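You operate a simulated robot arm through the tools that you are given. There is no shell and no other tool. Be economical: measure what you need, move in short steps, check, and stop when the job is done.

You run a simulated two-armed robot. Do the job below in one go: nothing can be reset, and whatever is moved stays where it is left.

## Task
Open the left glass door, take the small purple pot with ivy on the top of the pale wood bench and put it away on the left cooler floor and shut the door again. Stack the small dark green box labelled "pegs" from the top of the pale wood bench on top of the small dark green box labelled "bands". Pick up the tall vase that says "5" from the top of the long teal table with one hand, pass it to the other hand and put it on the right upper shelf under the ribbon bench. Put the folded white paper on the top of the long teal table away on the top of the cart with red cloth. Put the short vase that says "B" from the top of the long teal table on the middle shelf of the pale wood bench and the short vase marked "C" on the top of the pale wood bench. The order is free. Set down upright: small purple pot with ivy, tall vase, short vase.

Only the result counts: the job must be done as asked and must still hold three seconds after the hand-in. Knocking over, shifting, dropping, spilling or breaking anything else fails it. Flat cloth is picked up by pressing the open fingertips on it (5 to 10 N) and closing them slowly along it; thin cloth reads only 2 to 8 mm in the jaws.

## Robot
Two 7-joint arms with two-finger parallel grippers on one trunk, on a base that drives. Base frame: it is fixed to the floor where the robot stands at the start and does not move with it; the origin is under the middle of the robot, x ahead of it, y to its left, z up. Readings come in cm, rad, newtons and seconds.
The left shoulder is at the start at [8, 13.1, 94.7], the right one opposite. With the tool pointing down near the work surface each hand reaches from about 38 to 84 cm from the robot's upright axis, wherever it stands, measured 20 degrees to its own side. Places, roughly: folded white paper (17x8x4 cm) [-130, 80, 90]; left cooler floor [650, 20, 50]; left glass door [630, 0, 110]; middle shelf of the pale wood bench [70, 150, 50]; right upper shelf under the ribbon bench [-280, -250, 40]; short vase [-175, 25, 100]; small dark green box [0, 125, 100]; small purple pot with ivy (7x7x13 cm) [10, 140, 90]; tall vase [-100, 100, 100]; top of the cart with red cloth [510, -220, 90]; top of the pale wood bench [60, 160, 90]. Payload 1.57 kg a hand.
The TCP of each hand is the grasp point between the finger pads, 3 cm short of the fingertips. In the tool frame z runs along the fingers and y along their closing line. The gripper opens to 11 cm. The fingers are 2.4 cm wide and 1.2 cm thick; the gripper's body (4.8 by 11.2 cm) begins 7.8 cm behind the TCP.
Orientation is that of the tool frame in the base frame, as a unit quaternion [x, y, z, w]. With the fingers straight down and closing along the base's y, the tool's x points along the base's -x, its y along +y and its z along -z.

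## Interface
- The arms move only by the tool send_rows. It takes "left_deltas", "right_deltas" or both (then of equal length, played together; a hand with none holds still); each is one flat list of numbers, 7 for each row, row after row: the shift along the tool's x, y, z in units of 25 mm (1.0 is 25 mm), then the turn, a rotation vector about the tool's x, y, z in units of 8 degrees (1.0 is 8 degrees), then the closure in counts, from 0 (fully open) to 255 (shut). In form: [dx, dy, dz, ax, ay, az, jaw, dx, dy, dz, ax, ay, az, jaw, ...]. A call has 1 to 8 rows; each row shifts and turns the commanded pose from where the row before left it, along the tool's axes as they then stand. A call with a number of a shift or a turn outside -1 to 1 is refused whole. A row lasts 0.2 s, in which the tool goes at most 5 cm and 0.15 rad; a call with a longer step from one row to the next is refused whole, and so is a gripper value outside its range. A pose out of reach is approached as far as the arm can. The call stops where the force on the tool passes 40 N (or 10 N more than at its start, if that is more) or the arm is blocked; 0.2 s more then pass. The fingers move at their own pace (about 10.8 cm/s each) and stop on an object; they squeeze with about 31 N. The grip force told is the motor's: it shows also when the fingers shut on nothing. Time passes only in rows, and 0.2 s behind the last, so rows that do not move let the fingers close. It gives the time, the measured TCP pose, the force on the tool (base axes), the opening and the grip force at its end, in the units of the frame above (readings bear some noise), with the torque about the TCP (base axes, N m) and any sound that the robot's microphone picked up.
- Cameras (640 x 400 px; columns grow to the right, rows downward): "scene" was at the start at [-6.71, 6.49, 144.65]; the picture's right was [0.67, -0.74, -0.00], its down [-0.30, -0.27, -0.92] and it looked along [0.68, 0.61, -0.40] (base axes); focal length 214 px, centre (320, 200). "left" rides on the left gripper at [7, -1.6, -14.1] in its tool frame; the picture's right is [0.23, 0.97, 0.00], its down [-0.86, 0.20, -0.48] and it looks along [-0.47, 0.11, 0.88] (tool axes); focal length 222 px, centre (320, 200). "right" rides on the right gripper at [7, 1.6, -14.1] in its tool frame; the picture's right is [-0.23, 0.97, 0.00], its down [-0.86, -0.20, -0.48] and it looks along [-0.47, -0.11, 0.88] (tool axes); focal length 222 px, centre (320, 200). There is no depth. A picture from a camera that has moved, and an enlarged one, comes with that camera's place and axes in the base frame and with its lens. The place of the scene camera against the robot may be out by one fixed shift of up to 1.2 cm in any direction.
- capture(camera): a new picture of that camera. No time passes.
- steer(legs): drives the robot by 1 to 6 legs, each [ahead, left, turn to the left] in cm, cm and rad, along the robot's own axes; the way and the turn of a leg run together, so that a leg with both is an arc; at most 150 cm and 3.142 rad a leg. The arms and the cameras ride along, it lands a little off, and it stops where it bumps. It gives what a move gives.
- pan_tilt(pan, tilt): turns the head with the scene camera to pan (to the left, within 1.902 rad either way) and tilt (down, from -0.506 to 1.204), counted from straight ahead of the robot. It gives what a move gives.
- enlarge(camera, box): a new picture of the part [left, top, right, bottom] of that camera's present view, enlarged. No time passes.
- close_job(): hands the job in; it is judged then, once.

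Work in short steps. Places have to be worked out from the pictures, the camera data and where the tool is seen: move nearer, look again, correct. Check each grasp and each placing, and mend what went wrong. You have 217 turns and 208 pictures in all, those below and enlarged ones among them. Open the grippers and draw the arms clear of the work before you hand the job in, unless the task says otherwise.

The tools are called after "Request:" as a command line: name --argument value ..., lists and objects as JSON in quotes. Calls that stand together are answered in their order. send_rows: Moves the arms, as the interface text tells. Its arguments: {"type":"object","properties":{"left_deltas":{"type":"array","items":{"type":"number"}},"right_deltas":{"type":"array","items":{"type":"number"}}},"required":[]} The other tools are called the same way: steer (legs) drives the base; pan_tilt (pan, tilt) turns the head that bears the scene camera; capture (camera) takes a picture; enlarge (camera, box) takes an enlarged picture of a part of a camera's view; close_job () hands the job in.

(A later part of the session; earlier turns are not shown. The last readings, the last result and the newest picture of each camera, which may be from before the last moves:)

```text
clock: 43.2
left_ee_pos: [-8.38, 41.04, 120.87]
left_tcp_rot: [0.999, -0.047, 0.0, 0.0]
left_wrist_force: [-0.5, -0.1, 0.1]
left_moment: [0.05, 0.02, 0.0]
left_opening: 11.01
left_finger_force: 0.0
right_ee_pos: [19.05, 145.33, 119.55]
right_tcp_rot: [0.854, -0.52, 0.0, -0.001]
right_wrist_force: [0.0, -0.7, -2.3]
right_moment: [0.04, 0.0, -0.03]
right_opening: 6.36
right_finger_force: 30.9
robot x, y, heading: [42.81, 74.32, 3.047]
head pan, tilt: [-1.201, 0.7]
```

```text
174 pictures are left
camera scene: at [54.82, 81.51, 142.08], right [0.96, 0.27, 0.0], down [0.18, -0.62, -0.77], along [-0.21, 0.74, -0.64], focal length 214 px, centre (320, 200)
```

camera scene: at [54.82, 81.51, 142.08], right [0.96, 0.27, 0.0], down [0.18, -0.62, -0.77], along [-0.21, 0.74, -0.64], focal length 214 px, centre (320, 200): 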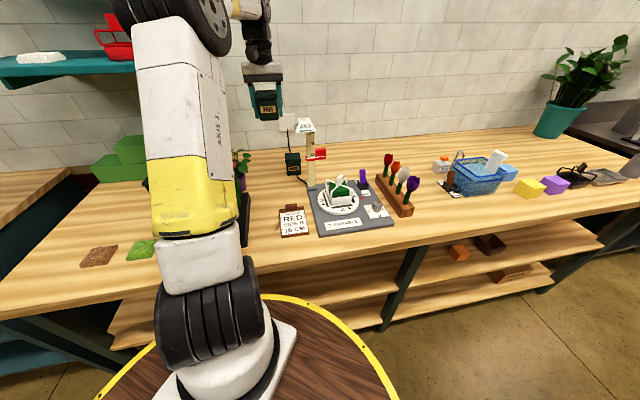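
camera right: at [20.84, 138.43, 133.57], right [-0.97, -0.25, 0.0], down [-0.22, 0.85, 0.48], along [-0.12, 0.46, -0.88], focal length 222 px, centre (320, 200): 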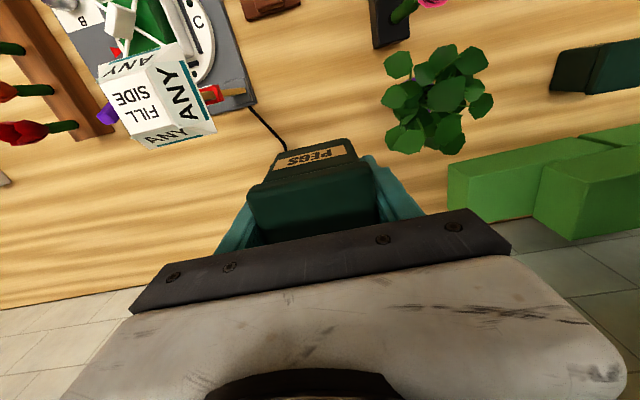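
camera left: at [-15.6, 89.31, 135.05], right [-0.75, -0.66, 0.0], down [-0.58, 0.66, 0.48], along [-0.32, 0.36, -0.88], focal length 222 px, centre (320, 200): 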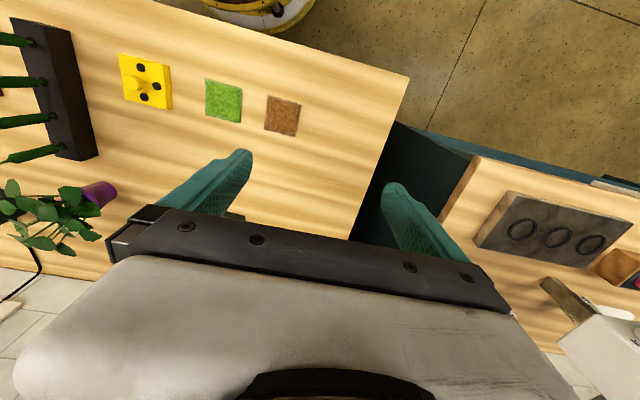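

Finish the approach above Bands while lowering to about z 112.

Request:
send_rows --right_deltas '[-0.97, -0.99, 0.5, 0, 0, 0, 180, -0.97, -0.99, 0.5, 0, 0, 0, 180, -0.97, -0.99, 0.5, 0, 0, 0, 180, 0, 0, 0.6, 0, 0, 0, 180, 0, 0, 0.6, 0, 0, 0, 180]'

Request:
enlarge --camera "scene" --box '[220, 90, 380, 190]'

Request:
capture --camera "right"

```text
clock: 44.5
left_ee_pos: [-8.41, 41.13, 120.88]
left_tcp_rot: [0.999, -0.047, 0.001, 0.0]
left_wrist_force: [0.0, -0.3, 0.2]
left_moment: [-0.03, 0.01, 0.02]
left_opening: 11.01
left_finger_force: 0.1
right_ee_pos: [22.3, 155.4, 112.52]
right_tcp_rot: [0.854, -0.52, 0.0, 0.0]
right_wrist_force: [-0.5, -0.4, -0.8]
right_moment: [0.02, 0.03, 0.0]
right_opening: 6.35
right_finger_force: 31.0
robot x, y, heading: [42.98, 74.38, 3.045]
head pan, tilt: [-1.201, 0.7]
```

```text
4.00 times, centred on (300, 140) of scene
camera zoom: at [54.84, 81.55, 142.08], right [0.96, 0.27, 0.0], down [0.18, -0.62, -0.76], along [-0.21, 0.74, -0.64], focal length 858 px, centre (400, 440)
```

zoom: 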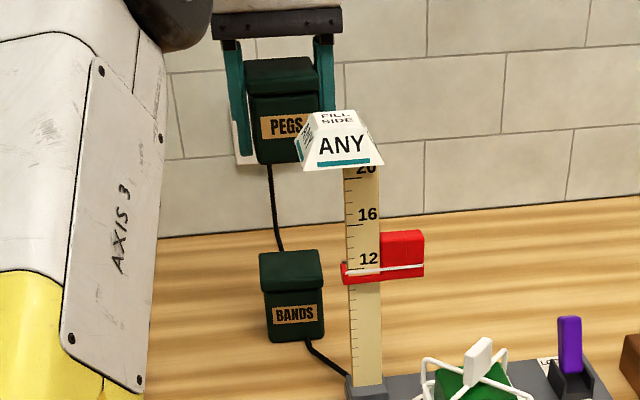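

```text
172 pictures are left
camera right: at [24.07, 148.42, 126.63], right [-0.97, -0.25, 0.0], down [-0.22, 0.85, 0.48], along [-0.12, 0.46, -0.88], focal length 222 px, centre (320, 200)
```

right: 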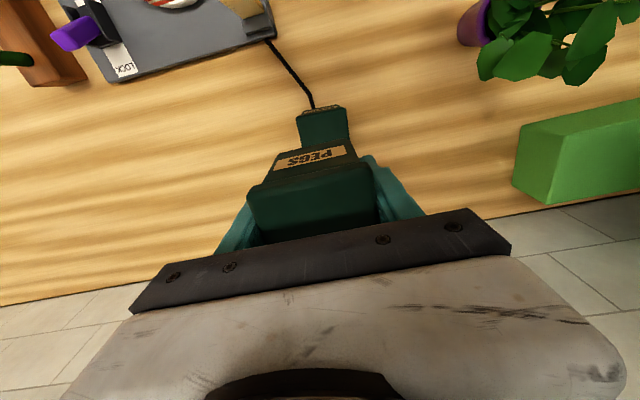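

Request:
enlarge --camera "right" --box '[240, 80, 400, 180]'

```text
4.00 times, centred on (320, 130) of right
camera zoom: at [24.07, 148.42, 126.63], right [-0.97, -0.25, 0.0], down [-0.22, 0.85, 0.48], along [-0.12, 0.46, -0.88], focal length 888 px, centre (320, 480)
```

zoom: 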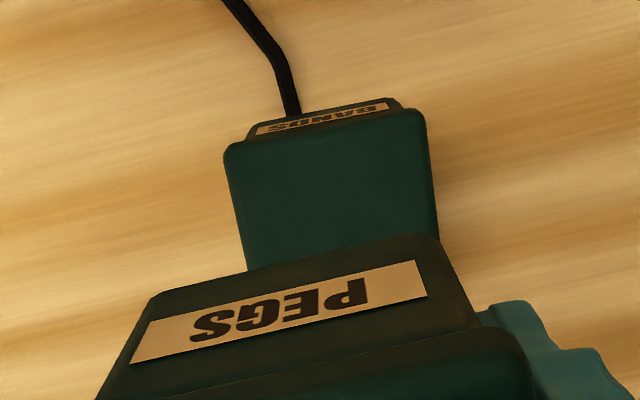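

Both views put Bands 0.8 cm to the left (and the held box sits ~0.5 cm forward). I correct and lower to just above the lid.

Request:
send_rows --right_deltas '[0.2, 0.32, 0, 0, 0, 0, 180, 0, 0, 0.9, 0, 0, 0, 180, 0, 0, 0.9, 0, 0, 0, 180, 0, 0, 0.9, 0, 0, 0, 180, 0, 0, 0.9, 0, 0, 0, 180, 0, 0, 0.7, 0, 0, 0, 180]'

Request:
enlarge --camera "scene" --box '[240, 100, 368, 180]'

Request:
enlarge --camera "right" --box '[200, 80, 400, 205]'

```text
clock: 45.9
left_ee_pos: [-8.44, 41.0, 120.83]
left_tcp_rot: [0.999, -0.047, -0.001, -0.001]
left_wrist_force: [0.2, -0.5, -1.1]
left_moment: [-0.01, 0.02, 0.0]
left_opening: 11.0
left_finger_force: 0.0
right_ee_pos: [21.68, 154.49, 101.7]
right_tcp_rot: [0.854, -0.52, 0.0, -0.001]
right_wrist_force: [-0.2, 0.9, -1.6]
right_moment: [-0.01, -0.01, 0.02]
right_opening: 6.37
right_finger_force: 31.5
robot x, y, heading: [42.45, 74.36, 3.045]
head pan, tilt: [-1.201, 0.7]
```

```text
5.00 times, centred on (304, 140) of scene
camera zoom: at [54.83, 81.55, 142.08], right [0.96, 0.27, 0.0], down [0.18, -0.62, -0.76], along [-0.21, 0.74, -0.64], focal length 1072 px, centre (400, 500)
```

zoom: 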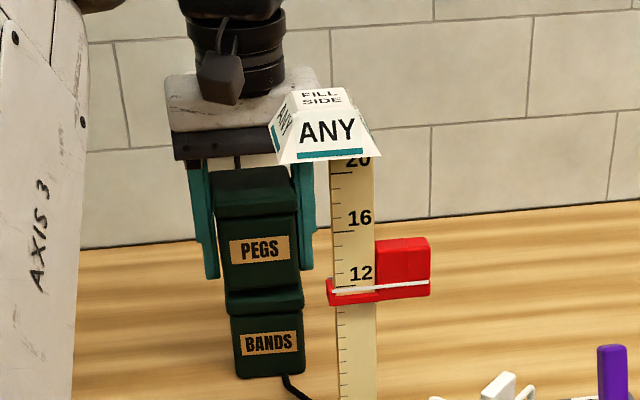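

```text
3.20 times, centred on (300, 142) of right
camera zoom: at [23.52, 147.52, 115.79], right [-0.97, -0.25, 0.0], down [-0.22, 0.85, 0.48], along [-0.12, 0.46, -0.88], focal length 711 px, centre (384, 384)
```

zoom: 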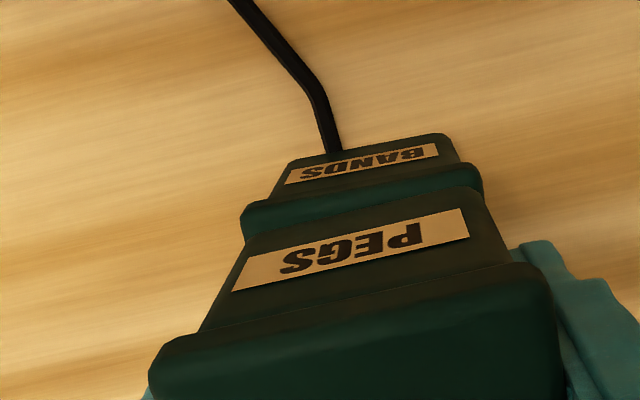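

Well aligned in both views. Lower gently until contact.

Request:
send_rows --right_deltas '[0.12, 0, 0.35, 0, 0, 0, 180, 0, 0, 0.25, 0, 0, 0, 180, 0, 0, 0.12, 0, 0, 0, 180]'

Request:
enlarge --camera "scene" --box '[240, 100, 368, 180]'

```text
clock: 46.6
left_ee_pos: [-8.33, 40.93, 120.84]
left_tcp_rot: [0.999, -0.047, 0.0, 0.0]
left_wrist_force: [0.3, -0.2, 0.1]
left_moment: [0.02, 0.0, 0.0]
left_opening: 11.0
left_finger_force: 0.1
right_ee_pos: [21.78, 154.52, 100.85]
right_tcp_rot: [0.855, -0.518, -0.004, -0.006]
right_wrist_force: [0.2, 0.2, 6.5]
right_moment: [-0.03, -0.19, -0.03]
right_opening: 6.38
right_finger_force: 31.0
robot x, y, heading: [42.68, 74.35, 3.049]
head pan, tilt: [-1.201, 0.7]
stopped in row 3 (right hand): the force on the tool passed its limit at 42 N (the readings are from after the stop); the commanded pose is now the measured one
```

```text
5.00 times, centred on (304, 140) of scene
camera zoom: at [54.84, 81.49, 142.08], right [0.96, 0.27, 0.0], down [0.18, -0.62, -0.77], along [-0.21, 0.74, -0.64], focal length 1072 px, centre (400, 500)
```

zoom: 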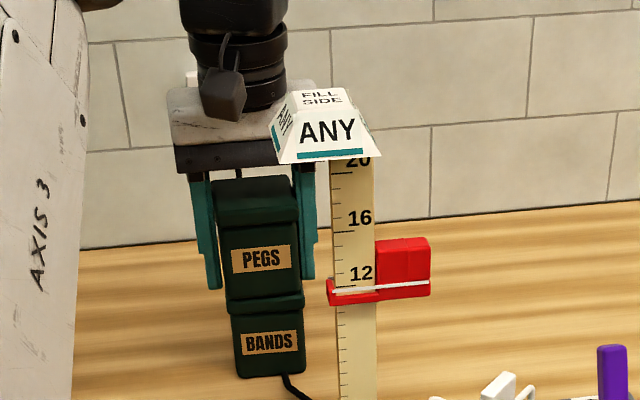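

Contact; box sits squarely. Open only partly and rise.

Request:
send_rows --right_deltas '[0, 0, 0, 0, 0, 0, 90, 0, 0, 0, 0, 0, 0, 60, 0, 0, 0, 0, 0, 0, 60]'

Request:
enlarge --camera "scene" --box '[240, 100, 368, 180]'

```text
clock: 47.4
left_ee_pos: [-8.32, 41.11, 120.87]
left_tcp_rot: [0.999, -0.047, -0.001, 0.0]
left_wrist_force: [0.8, 0.6, 0.1]
left_moment: [0.0, 0.02, 0.0]
left_opening: 10.98
left_finger_force: 0.2
right_ee_pos: [21.72, 154.46, 100.65]
right_tcp_rot: [0.855, -0.519, -0.004, -0.005]
right_wrist_force: [0.3, -1.7, 7.9]
right_moment: [0.07, -0.33, -0.01]
right_opening: 8.42
right_finger_force: 0.2
robot x, y, heading: [42.74, 74.14, 3.046]
head pan, tilt: [-1.201, 0.7]
```

```text
5.00 times, centred on (304, 140) of scene
camera zoom: at [54.84, 81.51, 142.08], right [0.96, 0.27, 0.0], down [0.18, -0.62, -0.77], along [-0.21, 0.74, -0.64], focal length 1072 px, centre (400, 500)
```

zoom: 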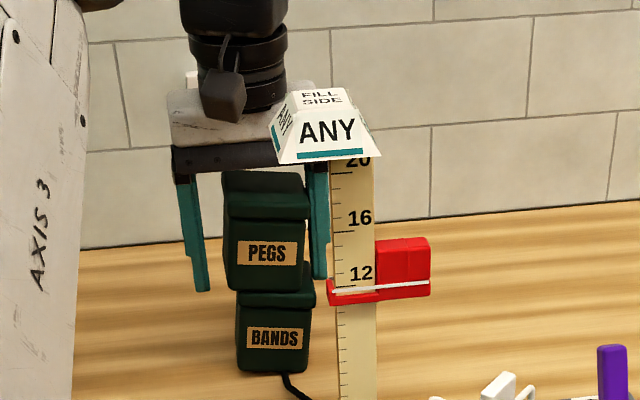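

Opening seems uneven: the box lies near the right finger and 8 N still press. I check the wrist view before rising.

Request:
capture --camera "right"

Request:
enlarge --camera "scene" --box '[268, 115, 332, 155]'

```text
166 pictures are left
camera right: at [23.66, 147.3, 114.75], right [-0.97, -0.25, 0.0], down [-0.22, 0.85, 0.49], along [-0.12, 0.47, -0.87], focal length 222 px, centre (320, 200)
```

right: 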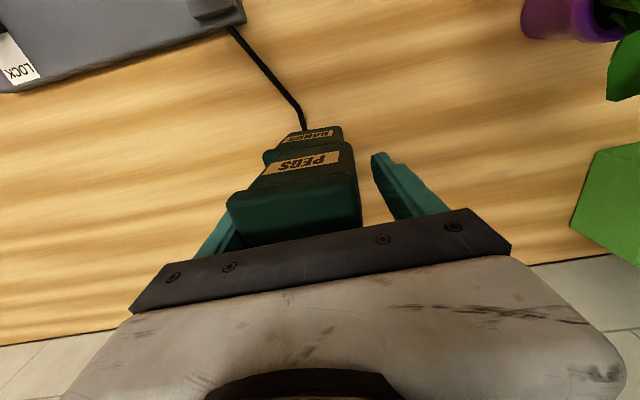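

```text
10.00 times, centred on (300, 135) of scene
camera zoom: at [54.84, 81.51, 142.08], right [0.96, 0.27, 0.0], down [0.18, -0.62, -0.77], along [-0.21, 0.74, -0.64], focal length 2145 px, centre (520, 850)
```

zoom: 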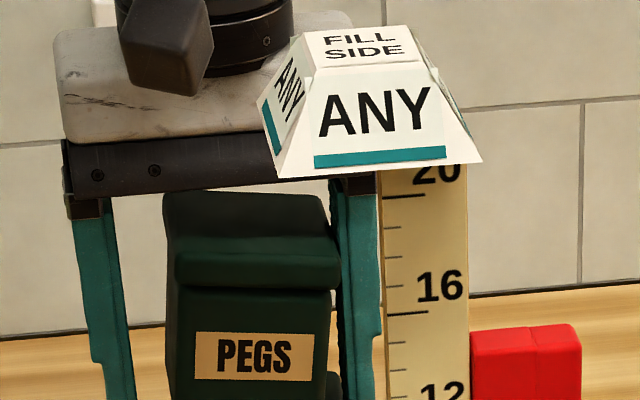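

The box rests against the right finger; I shift the hand 0.9 cm right to centre it free.

Request:
send_rows --right_deltas '[0, -0.18, 0, 0, 0, 0, 60, 0, -0.18, 0, 0, 0, 0, 60]'

Request:
enlarge --camera "scene" --box '[240, 100, 368, 180]'

```text
clock: 48.0
left_ee_pos: [-8.32, 41.09, 120.9]
left_tcp_rot: [0.999, -0.047, -0.001, 0.0]
left_wrist_force: [0.2, -0.1, -0.2]
left_moment: [0.0, -0.05, -0.02]
left_opening: 11.0
left_finger_force: 0.1
right_ee_pos: [22.66, 154.97, 100.53]
right_tcp_rot: [0.855, -0.519, -0.004, -0.003]
right_wrist_force: [-0.8, 0.3, 1.0]
right_moment: [-0.02, -0.03, 0.02]
right_opening: 8.48
right_finger_force: 0.4
robot x, y, heading: [42.42, 74.38, 3.045]
head pan, tilt: [-1.201, 0.7]
```

```text
5.00 times, centred on (304, 140) of scene
camera zoom: at [54.82, 81.55, 142.08], right [0.96, 0.27, 0.0], down [0.18, -0.62, -0.76], along [-0.21, 0.74, -0.64], focal length 1072 px, centre (400, 500)
```

zoom: 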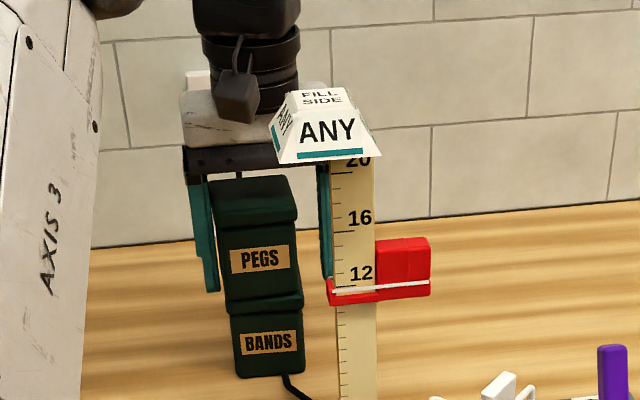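

Free now (force ~0), stack upright in its place. Shift 0.4 cm back left and rise.

Request:
send_rows --right_deltas '[0, 0.18, 0, 0, 0, 0, 50, 0, 0, -0.4, 0, 0, 0, 50, 0, 0, -1, 0, 0, 0, 50, 0, 0, -1, 0, 0, 0, 50, 0, 0, -1, 0, 0, 0, 50, 0, 0, -1, 0, 0, 0, 50]'

Request:
enlarge --camera "scene" --box '[220, 90, 380, 190]'

```text
clock: 49.4
left_ee_pos: [-8.3, 41.15, 120.73]
left_tcp_rot: [0.999, -0.047, 0.001, 0.0]
left_wrist_force: [0.3, 0.2, -0.7]
left_moment: [0.0, 0.01, 0.0]
left_opening: 10.97
left_finger_force: 0.0
right_ee_pos: [22.2, 154.53, 111.81]
right_tcp_rot: [0.854, -0.52, -0.004, -0.003]
right_wrist_force: [-0.2, 0.0, 0.0]
right_moment: [-0.02, 0.01, 0.02]
right_opening: 8.85
right_finger_force: 0.0
robot x, y, heading: [42.51, 74.19, 3.046]
head pan, tilt: [-1.201, 0.7]
```

```text
4.00 times, centred on (300, 140) of scene
camera zoom: at [54.82, 81.55, 142.08], right [0.96, 0.27, 0.0], down [0.18, -0.62, -0.76], along [-0.21, 0.74, -0.64], focal length 858 px, centre (400, 440)
```

zoom: 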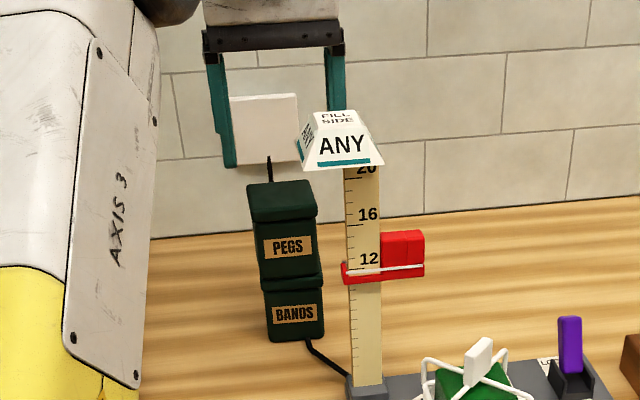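

The stack stands. Now I withdraw the hand back along the way it came.

Request:
send_rows --right_deltas '[0, 0.5, -1, 0, 0, 0, 40, 0.9, 1, -0.3, 0, 0, 0, 40, 0.9, 1, -0.3, 0, 0, 0, 40, 0.9, 1, -0.3, 0, 0, 0, 40, 0.9, 1, -0.3, 0, 0, 0, 40, 0.9, 1, -0.3, 0, 0, 0, 40, 0.9, 1, -0.3, 0, 0, 0, 40, 1, 0.5, 0, 0, 0, 0, 40]'

Request:
send_rows --right_deltas '[1, 0, 0, 0, 0, -0.9, 0, 1, 0, 0, 0, 0, -0.9, 0, 1, 0, 0, 0, 0, -0.9, 0, 0, 0, 0, 0, 0, -0.9, 0, 0, 0, 0, 0, 0, -0.9, 0, 0, 0, 0, 0, 0, -0.9, 0, 0, 0, 0, 0, 0, -0.9, 0, 0, 0, 0, 0, 0, -0.8, 0]'

Request:
capture --camera "right"

```text
clock: 51.2
left_ee_pos: [-8.29, 41.08, 120.81]
left_tcp_rot: [0.999, -0.047, 0.0, 0.001]
left_wrist_force: [0.0, 0.2, -0.1]
left_moment: [0.0, 0.0, -0.04]
left_opening: 11.02
left_finger_force: 0.0
right_ee_pos: [14.28, 132.06, 118.5]
right_tcp_rot: [0.855, -0.519, -0.003, -0.004]
right_wrist_force: [-0.4, 0.8, 0.3]
right_moment: [0.0, 0.0, -0.01]
right_opening: 9.26
right_finger_force: 0.0
robot x, y, heading: [42.92, 74.5, 3.05]
head pan, tilt: [-1.201, 0.7]
```

```text
clock: 53.0
left_ee_pos: [-8.43, 41.02, 120.73]
left_tcp_rot: [0.999, -0.047, 0.0, 0.0]
left_wrist_force: [0.6, 0.8, -0.1]
left_moment: [0.0, -0.01, 0.01]
left_opening: 11.01
left_finger_force: 0.0
right_ee_pos: [18.43, 126.05, 118.22]
right_tcp_rot: [0.999, -0.048, -0.002, -0.006]
right_wrist_force: [0.7, 0.5, -0.9]
right_moment: [0.05, 0.03, 0.03]
right_opening: 10.99
right_finger_force: 0.1
robot x, y, heading: [42.96, 74.21, 3.047]
head pan, tilt: [-1.201, 0.7]
```

```text
162 pictures are left
camera right: at [25.22, 123.53, 132.45], right [-0.32, -0.95, -0.01], down [-0.83, 0.28, 0.48], along [-0.46, 0.16, -0.88], focal length 222 px, centre (320, 200)
```

right: 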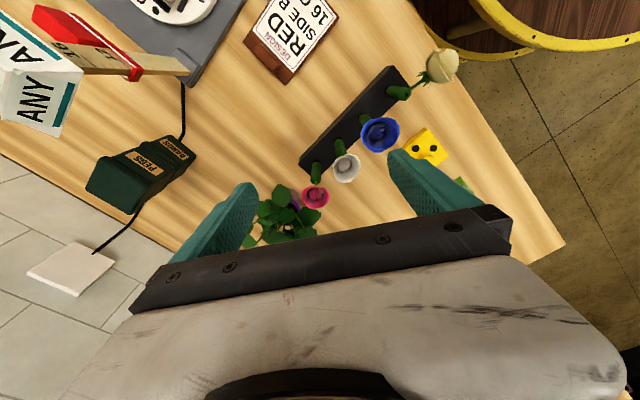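

Now raise a little, back away from the bench, turn to face the wall and strafe left along the aisle.

Request:
send_rows --right_deltas '[0, 0, -1, 0, 0, 0, 0, 0, 0, -1, 0, 0, 0, 0]'

Request:
steer --legs '[[-20, 31, 0], [0, 0, -0.981], [0, 110, 0]]'

Request:
pan_tilt --pan 0.6 --tilt 0.5

Request:
capture --camera "scene"

```text
clock: 53.6
left_ee_pos: [-8.37, 41.03, 120.85]
left_tcp_rot: [0.999, -0.046, 0.0, 0.0]
left_wrist_force: [-0.6, 1.4, -0.2]
left_moment: [-0.02, 0.01, -0.02]
left_opening: 11.01
left_finger_force: 0.1
right_ee_pos: [18.46, 126.09, 123.34]
right_tcp_rot: [0.999, -0.05, -0.002, -0.006]
right_wrist_force: [0.2, 0.8, -0.1]
right_moment: [0.03, 0.01, 0.0]
right_opening: 10.99
right_finger_force: 0.0
robot x, y, heading: [42.85, 74.78, 3.049]
head pan, tilt: [-1.201, 0.7]
```

```text
clock: 63.7
left_ee_pos: [-93.84, 14.85, 120.7]
left_tcp_rot: [0.856, -0.517, 0.0, 0.0]
left_wrist_force: [0.0, 0.4, 0.3]
left_moment: [-0.02, -0.03, 0.0]
left_opening: 10.98
left_finger_force: 0.0
right_ee_pos: [-7.93, 38.88, 123.33]
right_tcp_rot: [0.854, -0.519, 0.002, -0.005]
right_wrist_force: [-0.8, 0.8, 0.5]
right_moment: [0.01, 0.01, 0.02]
right_opening: 11.0
right_finger_force: 0.0
robot x, y, heading: [-37.87, -9.63, 2.052]
head pan, tilt: [-1.201, 0.7]
```

```text
clock: 65.5
left_ee_pos: [-93.71, 14.76, 120.77]
left_tcp_rot: [0.856, -0.516, 0.0, 0.0]
left_wrist_force: [0.9, 0.4, -0.5]
left_moment: [0.0, -0.02, -0.02]
left_opening: 10.99
left_finger_force: 0.0
right_ee_pos: [-8.01, 38.91, 123.39]
right_tcp_rot: [0.854, -0.52, 0.001, -0.005]
right_wrist_force: [0.1, 0.2, 0.5]
right_moment: [-0.02, -0.03, 0.0]
right_opening: 11.0
right_finger_force: 0.1
robot x, y, heading: [-38.01, -9.65, 2.057]
head pan, tilt: [0.6, 0.499]
```

```text
161 pictures are left
camera scene: at [-39.01, -17.58, 143.85], right [0.47, 0.88, 0.0], down [0.42, -0.22, -0.88], along [-0.78, 0.41, -0.48], focal length 214 px, centre (320, 200)
```

scene: 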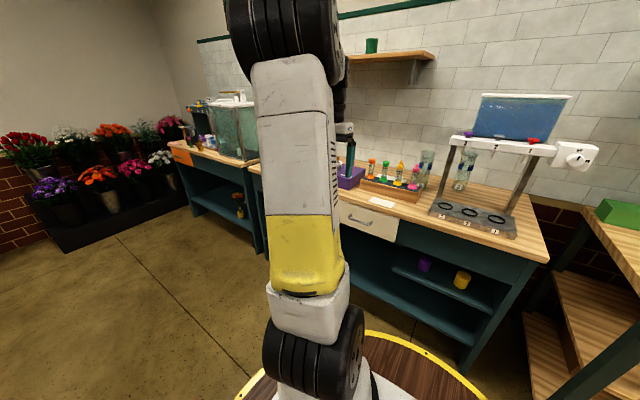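

Path is clear; I continue left 85 cm to the middle of the teal table and look ahead.

Request:
steer --legs '[[0, 85, 0.01]]'

Request:
pan_tilt --pan 0.1 --tilt 0.5

Request:
capture --camera "scene"

```text
clock: 70.0
left_ee_pos: [-168.0, -26.78, 120.77]
left_tcp_rot: [0.863, -0.505, 0.0, 0.0]
left_wrist_force: [-0.5, 0.0, 0.0]
left_moment: [-0.03, 0.01, 0.02]
left_opening: 10.98
left_finger_force: 0.0
right_ee_pos: [-82.96, -0.35, 123.41]
right_tcp_rot: [0.862, -0.507, 0.001, -0.005]
right_wrist_force: [0.3, 0.2, 0.8]
right_moment: [-0.01, -0.04, -0.01]
right_opening: 11.0
right_finger_force: 0.0
robot x, y, heading: [-111.37, -49.66, 2.081]
head pan, tilt: [0.6, 0.499]
```

```text
clock: 70.9
left_ee_pos: [-167.97, -26.8, 120.87]
left_tcp_rot: [0.863, -0.505, -0.001, 0.0]
left_wrist_force: [0.4, -0.7, -0.1]
left_moment: [-0.01, 0.0, 0.01]
left_opening: 11.02
left_finger_force: 0.1
right_ee_pos: [-82.87, -0.37, 123.39]
right_tcp_rot: [0.862, -0.507, 0.001, -0.005]
right_wrist_force: [-0.8, -1.2, 0.1]
right_moment: [-0.01, -0.01, 0.02]
right_opening: 11.0
right_finger_force: 0.0
robot x, y, heading: [-111.41, -49.78, 2.087]
head pan, tilt: [0.099, 0.499]
```

```text
160 pictures are left
camera scene: at [-109.38, -54.26, 143.85], right [0.82, 0.58, 0.0], down [0.28, -0.39, -0.88], along [-0.51, 0.72, -0.48], focal length 214 px, centre (320, 200)
```

scene: 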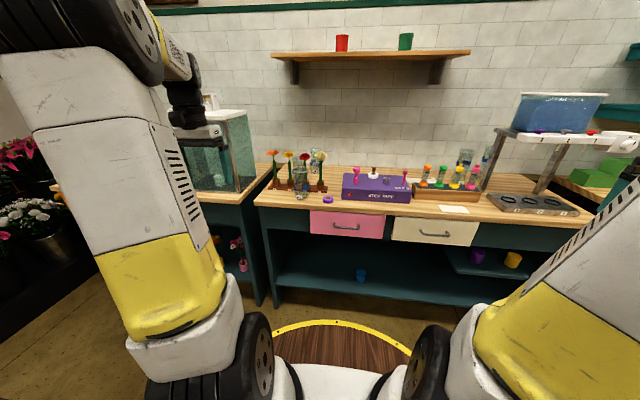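

Good overview; I enlarge the left and right parts of the table.

Request:
enlarge --camera "scene" --box '[240, 130, 400, 230]'

Request:
enlarge --camera "scene" --box '[380, 120, 540, 220]'

```text
4.00 times, centred on (320, 180) of scene
camera zoom: at [-109.38, -54.26, 143.85], right [0.82, 0.58, 0.0], down [0.28, -0.39, -0.88], along [-0.51, 0.72, -0.48], focal length 858 px, centre (320, 280)
```

zoom: 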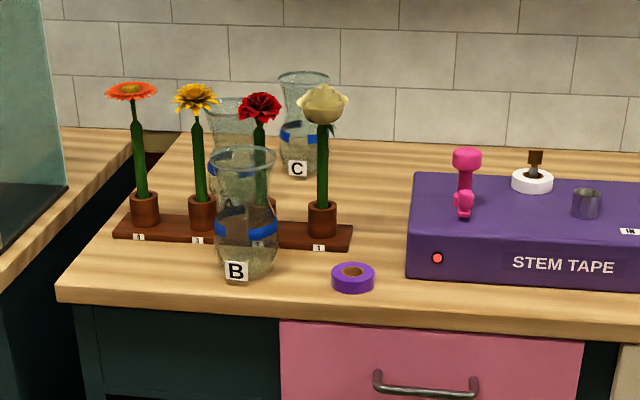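

```text
4.00 times, centred on (460, 170) of scene
camera zoom: at [-109.38, -54.26, 143.85], right [0.82, 0.58, 0.0], down [0.28, -0.39, -0.88], along [-0.51, 0.72, -0.48], focal length 858 px, centre (-240, 320)
```

zoom: 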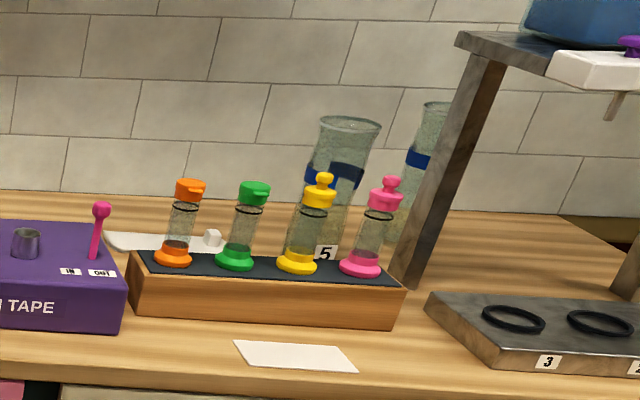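

B is front-left, C behind the flower stand, vase 5 and the folded paper behind the bottle tray. For C I use the same stance: robot turned left so the right shoulder is near; first go there and look.

Request:
steer --legs '[[12, 40, 0], [0, 0, 0.965]]'

Request:
pan_tilt --pan -1.1 --tilt 0.6

Request:
capture --camera "scene"

Request:
capture --camera "right"

```text
clock: 75.9
left_ee_pos: [-204.65, -91.62, 120.86]
left_tcp_rot: [0.998, -0.057, 0.0, 0.001]
left_wrist_force: [-0.5, -0.7, -0.6]
left_moment: [-0.03, 0.02, 0.02]
left_opening: 11.02
left_finger_force: 0.0
right_ee_pos: [-176.15, -7.12, 123.44]
right_tcp_rot: [0.998, -0.06, -0.002, -0.004]
right_wrist_force: [1.0, -0.3, 0.9]
right_moment: [0.0, -0.01, -0.01]
right_opening: 11.03
right_finger_force: 0.0
robot x, y, heading: [-152.89, -59.22, 3.025]
head pan, tilt: [0.099, 0.499]
```

```text
clock: 77.3
left_ee_pos: [-204.56, -91.56, 120.84]
left_tcp_rot: [0.998, -0.057, 0.001, 0.0]
left_wrist_force: [-0.1, 0.2, 0.3]
left_moment: [-0.03, 0.0, -0.02]
left_opening: 11.0
left_finger_force: 0.1
right_ee_pos: [-175.99, -7.09, 123.34]
right_tcp_rot: [0.998, -0.06, -0.002, -0.006]
right_wrist_force: [-0.4, 0.0, -0.5]
right_moment: [-0.04, 0.0, 0.02]
right_opening: 11.0
right_finger_force: 0.0
robot x, y, heading: [-152.56, -59.15, 3.028]
head pan, tilt: [-1.1, 0.6]
```

```text
157 pictures are left
camera scene: at [-141.6, -52.31, 142.94], right [0.94, 0.35, 0.0], down [0.2, -0.53, -0.83], along [-0.29, 0.77, -0.56], focal length 214 px, centre (320, 200)
```

scene: 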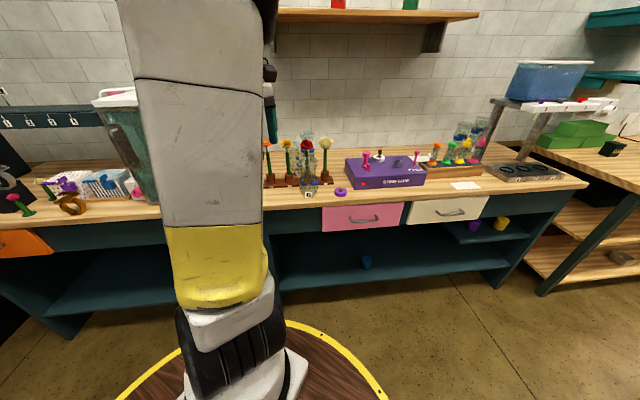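

```text
156 pictures are left
camera right: at [-169.31, -9.79, 137.48], right [-0.34, -0.94, -0.01], down [-0.82, 0.3, 0.48], along [-0.45, 0.17, -0.88], focal length 222 px, centre (320, 200)
```

right: 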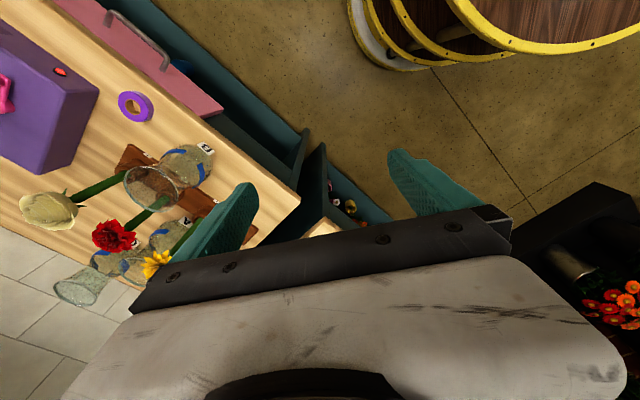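

Clear. I move in toward the table in this stance (33 cm along the wall normal), hand well above the flowers.

Request:
steer --legs '[[18.9, -27.1, 0.02]]'

Request:
capture --camera "right"

Request:
capture --camera "scene"

```text
clock: 79.5
left_ee_pos: [-219.6, -63.78, 120.8]
left_tcp_rot: [0.999, -0.047, 0.0, 0.001]
left_wrist_force: [-0.4, -0.2, -0.1]
left_moment: [-0.02, -0.01, 0.04]
left_opening: 11.02
left_finger_force: 0.0
right_ee_pos: [-192.82, 21.21, 123.35]
right_tcp_rot: [0.999, -0.05, -0.001, -0.005]
right_wrist_force: [-0.2, 0.4, -0.4]
right_moment: [0.03, 0.03, 0.0]
right_opening: 10.98
right_finger_force: 0.1
robot x, y, heading: [-168.57, -30.71, 3.046]
head pan, tilt: [-1.1, 0.6]
```

```text
155 pictures are left
camera right: at [-185.97, 18.72, 137.48], right [-0.32, -0.95, -0.01], down [-0.83, 0.28, 0.48], along [-0.45, 0.16, -0.88], focal length 222 px, centre (320, 200)
```

right: 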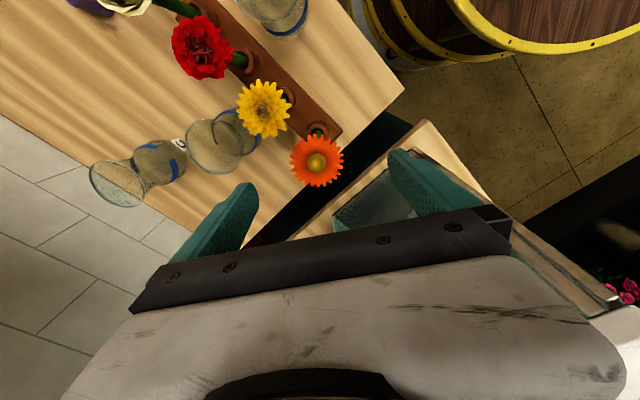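

```text
154 pictures are left
camera scene: at [-157.42, -23.25, 142.94], right [0.93, 0.37, 0.0], down [0.21, -0.53, -0.83], along [-0.3, 0.77, -0.56], focal length 214 px, centre (320, 200)
```

scene: 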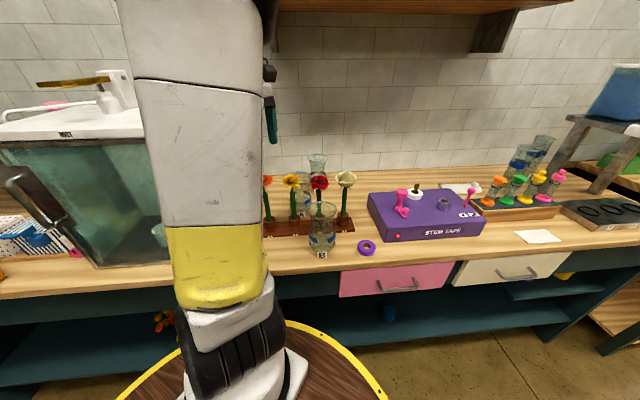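

C stands at about (-190, 55.6), rim z≈104, wall 16 cm behind it. I move the base 12 cm right and 3 cm in to shorten the reach.

Request:
steer --legs '[[-8.3, -9.1, 0]]'

Request:
capture --camera "right"

```text
clock: 80.8
left_ee_pos: [-210.77, -55.43, 120.92]
left_tcp_rot: [0.999, -0.047, 0.0, 0.001]
left_wrist_force: [-0.4, -0.6, -1.1]
left_moment: [0.01, 0.0, 0.0]
left_opening: 11.01
left_finger_force: 0.0
right_ee_pos: [-183.69, 29.62, 123.42]
right_tcp_rot: [0.999, -0.05, -0.002, -0.005]
right_wrist_force: [-0.8, -0.6, -0.5]
right_moment: [0.03, -0.02, 0.03]
right_opening: 10.99
right_finger_force: 0.1
robot x, y, heading: [-159.61, -22.07, 3.045]
head pan, tilt: [-1.1, 0.6]
```

```text
153 pictures are left
camera right: at [-176.85, 27.05, 137.48], right [-0.33, -0.95, -0.01], down [-0.83, 0.28, 0.48], along [-0.45, 0.16, -0.88], focal length 222 px, centre (320, 200)
```

right: 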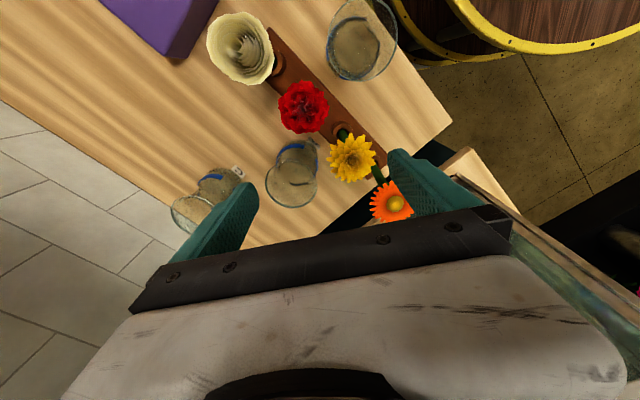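

C confirmed near (-189.3, 55.3). Rotate the hand to wall alignment, then advance over C.

Request:
send_rows --right_deltas '[0, 0, 0, 0, 0, 0.9, 0, 0, 0, 0, 0, 0, 0.9, 0, 0, 0, 0, 0, 0, 0.9, 0, 0, 0, 0, 0, 0, 0.9, 0, 0, 0, 0, 0, 0, 0.9, 0, 0, 0, 0, 0, 0, 0.9, 0, 0, 0, 0, 0, 0, 0.9, 0, 0, 0, 0, 0, 0, 0.85, 0]'

Request:
send_rows --right_deltas '[-1, -0.4, 0, 0, 0, 0, 0, -1, -0.4, 0, 0, 0, 0, 0, -1, -0.4, 0, 0, 0, 0, 0, -1, -0.4, 0, 0, 0, 0, 0, -1, -0.4, 0.4, 0, 0, 0, 0, -1, -0.4, 0.6, 0, 0, 0, 0]'

Request:
capture --camera "right"

```text
clock: 82.5
left_ee_pos: [-210.64, -55.36, 120.72]
left_tcp_rot: [0.999, -0.048, 0.001, 0.0]
left_wrist_force: [0.6, -0.1, -0.3]
left_moment: [0.01, -0.03, 0.05]
left_opening: 11.0
left_finger_force: 0.1
right_ee_pos: [-183.55, 29.5, 123.38]
right_tcp_rot: [0.852, -0.524, -0.004, -0.003]
right_wrist_force: [-0.7, 0.2, -0.2]
right_moment: [0.01, -0.03, -0.02]
right_opening: 11.01
right_finger_force: 0.0
robot x, y, heading: [-159.73, -22.15, 3.046]
head pan, tilt: [-1.1, 0.6]
```

```text
clock: 84.0
left_ee_pos: [-210.61, -55.45, 120.84]
left_tcp_rot: [0.999, -0.048, 0.001, 0.001]
left_wrist_force: [0.8, 0.0, 0.8]
left_moment: [0.03, -0.01, 0.01]
left_opening: 11.01
left_finger_force: 0.0
right_ee_pos: [-185.19, 45.87, 120.84]
right_tcp_rot: [0.853, -0.522, -0.004, -0.004]
right_wrist_force: [-0.2, -0.2, 0.3]
right_moment: [0.03, -0.01, 0.03]
right_opening: 10.97
right_finger_force: 0.1
robot x, y, heading: [-159.04, -22.12, 3.044]
head pan, tilt: [-1.1, 0.6]
```

```text
152 pictures are left
camera right: at [-183.35, 38.66, 134.92], right [-0.97, -0.24, 0.0], down [-0.21, 0.85, 0.49], along [-0.12, 0.47, -0.87], focal length 222 px, centre (320, 200)
```

right: 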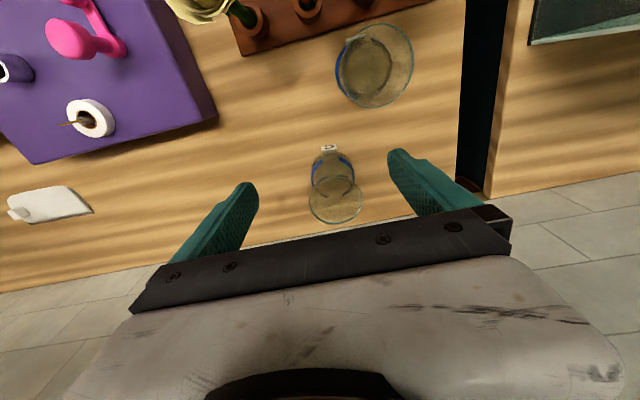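

C is straight ahead: 10.2 cm further. Advance and descend to just above the rim.

Request:
send_rows --right_deltas '[-0.82, 0, 0.4, 0, 0, 0, 0, -0.82, 0, 0.4, 0, 0, 0, 0, -0.82, 0, 0.4, 0, 0, 0, 0, -0.82, 0, 0.4, 0, 0, 0, 0, -0.8, 0, 0.8, 0, 0, 0, 0]'

Request:
capture --camera "right"

Request:
capture --camera "scene"

```text
clock: 85.2
left_ee_pos: [-210.64, -55.33, 120.85]
left_tcp_rot: [0.999, -0.048, 0.0, 0.0]
left_wrist_force: [0.0, 0.9, -0.2]
left_moment: [0.03, 0.02, -0.01]
left_opening: 10.99
left_finger_force: 0.1
right_ee_pos: [-189.67, 54.91, 115.2]
right_tcp_rot: [0.853, -0.522, -0.004, -0.004]
right_wrist_force: [-0.1, -0.4, 0.6]
right_moment: [0.04, 0.0, 0.03]
right_opening: 11.0
right_finger_force: 0.1
robot x, y, heading: [-159.45, -21.95, 3.044]
head pan, tilt: [-1.1, 0.6]
```

```text
151 pictures are left
camera right: at [-188.01, 47.77, 129.34], right [-0.97, -0.24, 0.0], down [-0.21, 0.85, 0.49], along [-0.12, 0.47, -0.87], focal length 222 px, centre (320, 200)
```

right: 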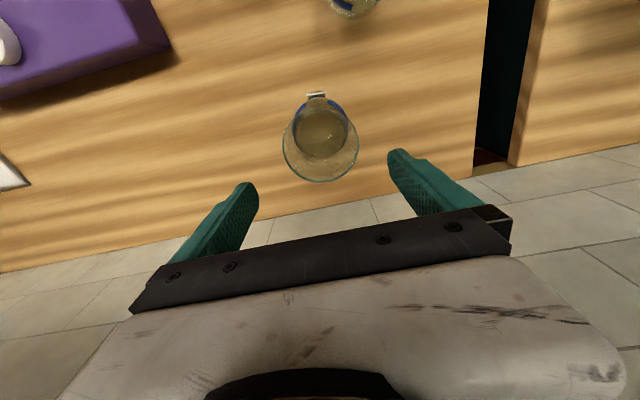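

```text
150 pictures are left
camera scene: at [-148.34, -14.98, 142.94], right [0.93, 0.37, 0.0], down [0.21, -0.53, -0.83], along [-0.3, 0.77, -0.56], focal length 214 px, centre (320, 200)
```

scene: 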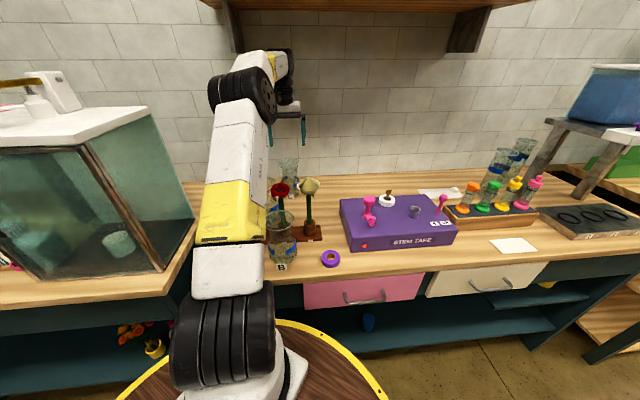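

Centred on the vase. Descend 10 cm and check the arm's clearance to the flowers.

Request:
send_rows --right_deltas '[0, 0, 0.8, 0, 0, 0, 0, 0, 0, 0.8, 0, 0, 0, 0, 0, 0, 0.8, 0, 0, 0, 0, 0, 0, 0.8, 0, 0, 0, 0, 0, 0, 0.8, 0, 0, 0, 0]'

Request:
capture --camera "right"

Request:
capture --camera "scene"

```text
clock: 86.3
left_ee_pos: [-210.69, -55.45, 120.9]
left_tcp_rot: [0.999, -0.048, 0.001, 0.001]
left_wrist_force: [0.1, -0.4, 0.0]
left_moment: [0.03, 0.02, 0.01]
left_opening: 11.0
left_finger_force: 0.0
right_ee_pos: [-189.85, 55.13, 105.1]
right_tcp_rot: [0.853, -0.523, -0.003, -0.004]
right_wrist_force: [-0.3, -0.3, -0.1]
right_moment: [0.04, -0.01, 0.03]
right_opening: 11.01
right_finger_force: 0.2
robot x, y, heading: [-159.42, -22.23, 3.049]
head pan, tilt: [-1.1, 0.6]
```

```text
149 pictures are left
camera right: at [-188.07, 47.88, 119.14], right [-0.97, -0.24, 0.0], down [-0.21, 0.85, 0.49], along [-0.12, 0.47, -0.87], focal length 222 px, centre (320, 200)
```

right: 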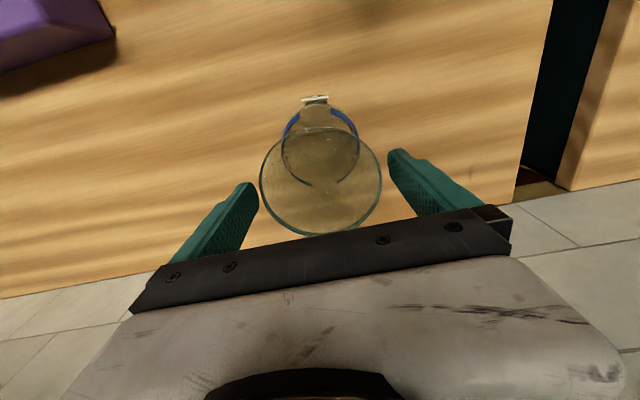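

```text
148 pictures are left
camera scene: at [-148.35, -14.95, 142.94], right [0.93, 0.37, 0.0], down [0.21, -0.53, -0.83], along [-0.3, 0.77, -0.56], focal length 214 px, centre (320, 200)
```

scene: 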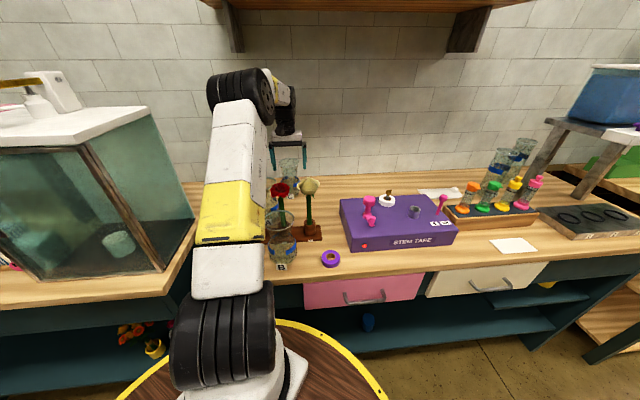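

Rim centre is 0.7 cm nearer me than the TCP; correct and lower around the rim to the waist.

Request:
send_rows --right_deltas '[0.3, 0, 0, 0, 0, 0, 0, 0, 0, 0.6, 0, 0, 0, 0, 0, 0, 0.6, 0, 0, 0, 0, 0, 0, 0.6, 0, 0, 0, 0, 0, 0, 0.6, 0, 0, 0, 0]'

Request:
capture --camera "right"

Request:
enlarge --camera "scene" --box '[200, 110, 360, 280]'

```text
clock: 87.5
left_ee_pos: [-210.7, -55.36, 120.77]
left_tcp_rot: [0.999, -0.048, 0.0, 0.0]
left_wrist_force: [-0.9, 0.3, 0.0]
left_moment: [-0.02, -0.02, 0.0]
left_opening: 11.01
left_finger_force: 0.0
right_ee_pos: [-189.56, 54.42, 99.22]
right_tcp_rot: [0.853, -0.522, -0.003, -0.005]
right_wrist_force: [0.3, 0.7, -0.6]
right_moment: [0.05, -0.02, 0.0]
right_opening: 10.97
right_finger_force: 0.0
robot x, y, heading: [-159.52, -22.15, 3.049]
head pan, tilt: [-1.1, 0.6]
```

```text
147 pictures are left
camera right: at [-187.72, 47.19, 113.22], right [-0.97, -0.24, 0.0], down [-0.21, 0.85, 0.49], along [-0.12, 0.47, -0.87], focal length 222 px, centre (320, 200)
```

right: 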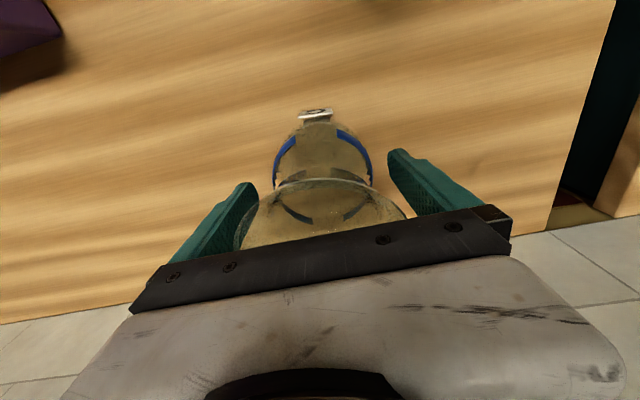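

```text
2.35 times, centred on (280, 195) of scene
camera zoom: at [-148.35, -14.96, 142.94], right [0.93, 0.37, 0.0], down [0.21, -0.53, -0.83], along [-0.3, 0.77, -0.56], focal length 505 px, centre (414, 212)
```

zoom: 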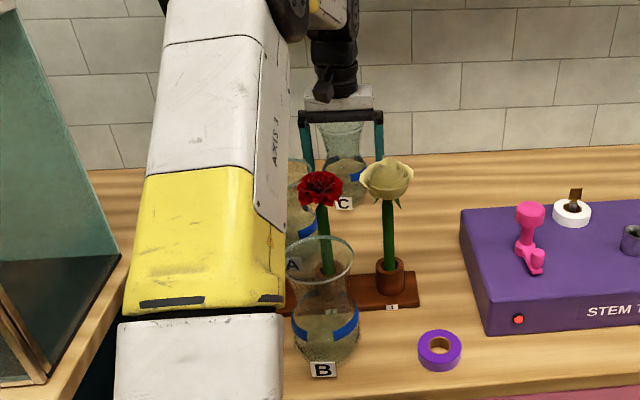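

Straddling C's waist. Close the grip.

Request:
send_rows --right_deltas '[0, 0, 0, 0, 0, 0, 100, 0, 0, 0, 0, 0, 0, 140, 0, 0, 0, 0, 0, 0, 180, 0, 0, 0, 0, 0, 0, 180]'

Request:
enlarge --camera "scene" --box '[260, 110, 360, 210]'

```text
clock: 88.5
left_ee_pos: [-210.62, -55.43, 120.8]
left_tcp_rot: [0.999, -0.048, -0.001, 0.0]
left_wrist_force: [-0.2, 0.3, 1.0]
left_moment: [0.0, 0.02, 0.02]
left_opening: 11.01
left_finger_force: 0.1
right_ee_pos: [-189.53, 54.27, 99.24]
right_tcp_rot: [0.852, -0.523, -0.004, -0.004]
right_wrist_force: [-2.5, 0.3, 0.0]
right_moment: [-0.1, 0.29, 0.01]
right_opening: 8.14
right_finger_force: 31.3
robot x, y, heading: [-159.74, -22.2, 3.046]
head pan, tilt: [-1.1, 0.6]
```

```text
4.00 times, centred on (310, 160) of scene
camera zoom: at [-148.36, -14.94, 142.94], right [0.93, 0.37, 0.0], down [0.21, -0.53, -0.82], along [-0.3, 0.77, -0.57], focal length 858 px, centre (360, 360)
```

zoom: 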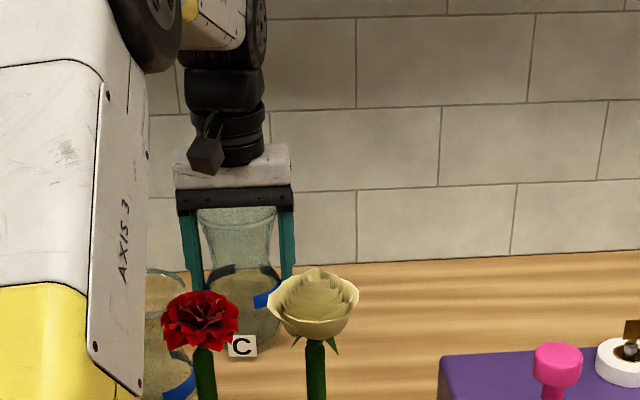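

Grip at 8.1 cm (rim/bulb). Lift 4 cm and check.

Request:
send_rows --right_deltas '[0, 0, -0.4, 0, 0, 0, 180, 0, 0, -0.4, 0, 0, 0, 180, 0, 0, -0.8, 0, 0, 0, 180]'

Request:
enlarge --camera "scene" --box '[260, 90, 360, 190]'

Request:
capture --camera "right"

```text
clock: 89.3
left_ee_pos: [-210.58, -55.32, 120.94]
left_tcp_rot: [0.999, -0.048, 0.0, 0.0]
left_wrist_force: [0.5, 0.4, -0.4]
left_moment: [0.0, 0.01, 0.0]
left_opening: 10.99
left_finger_force: 0.1
right_ee_pos: [-189.46, 54.29, 103.13]
right_tcp_rot: [0.852, -0.523, -0.003, -0.003]
right_wrist_force: [0.6, 1.0, -5.9]
right_moment: [-0.03, -0.02, -0.02]
right_opening: 8.13
right_finger_force: 30.9
robot x, y, heading: [-159.45, -22.53, 3.05]
head pan, tilt: [-1.1, 0.6]
```

```text
4.00 times, centred on (310, 140) of scene
camera zoom: at [-148.37, -14.91, 142.94], right [0.93, 0.37, 0.0], down [0.21, -0.53, -0.82], along [-0.3, 0.77, -0.57], focal length 858 px, centre (360, 440)
```

zoom: 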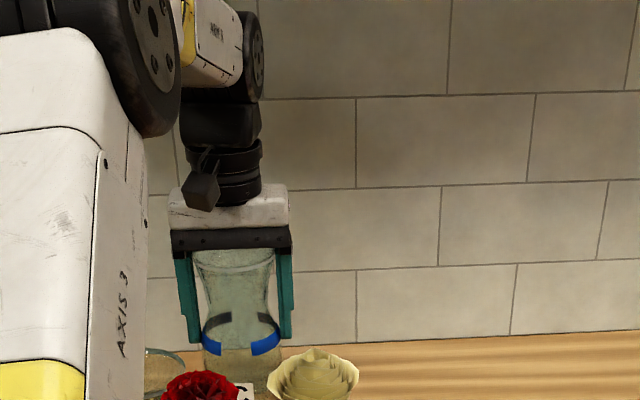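

```text
143 pictures are left
camera right: at [-187.68, 47.16, 117.15], right [-0.97, -0.24, 0.0], down [-0.21, 0.85, 0.49], along [-0.12, 0.47, -0.87], focal length 222 px, centre (320, 200)
```

right: 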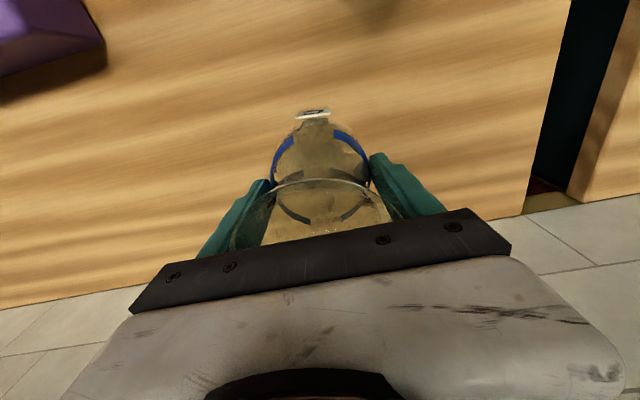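

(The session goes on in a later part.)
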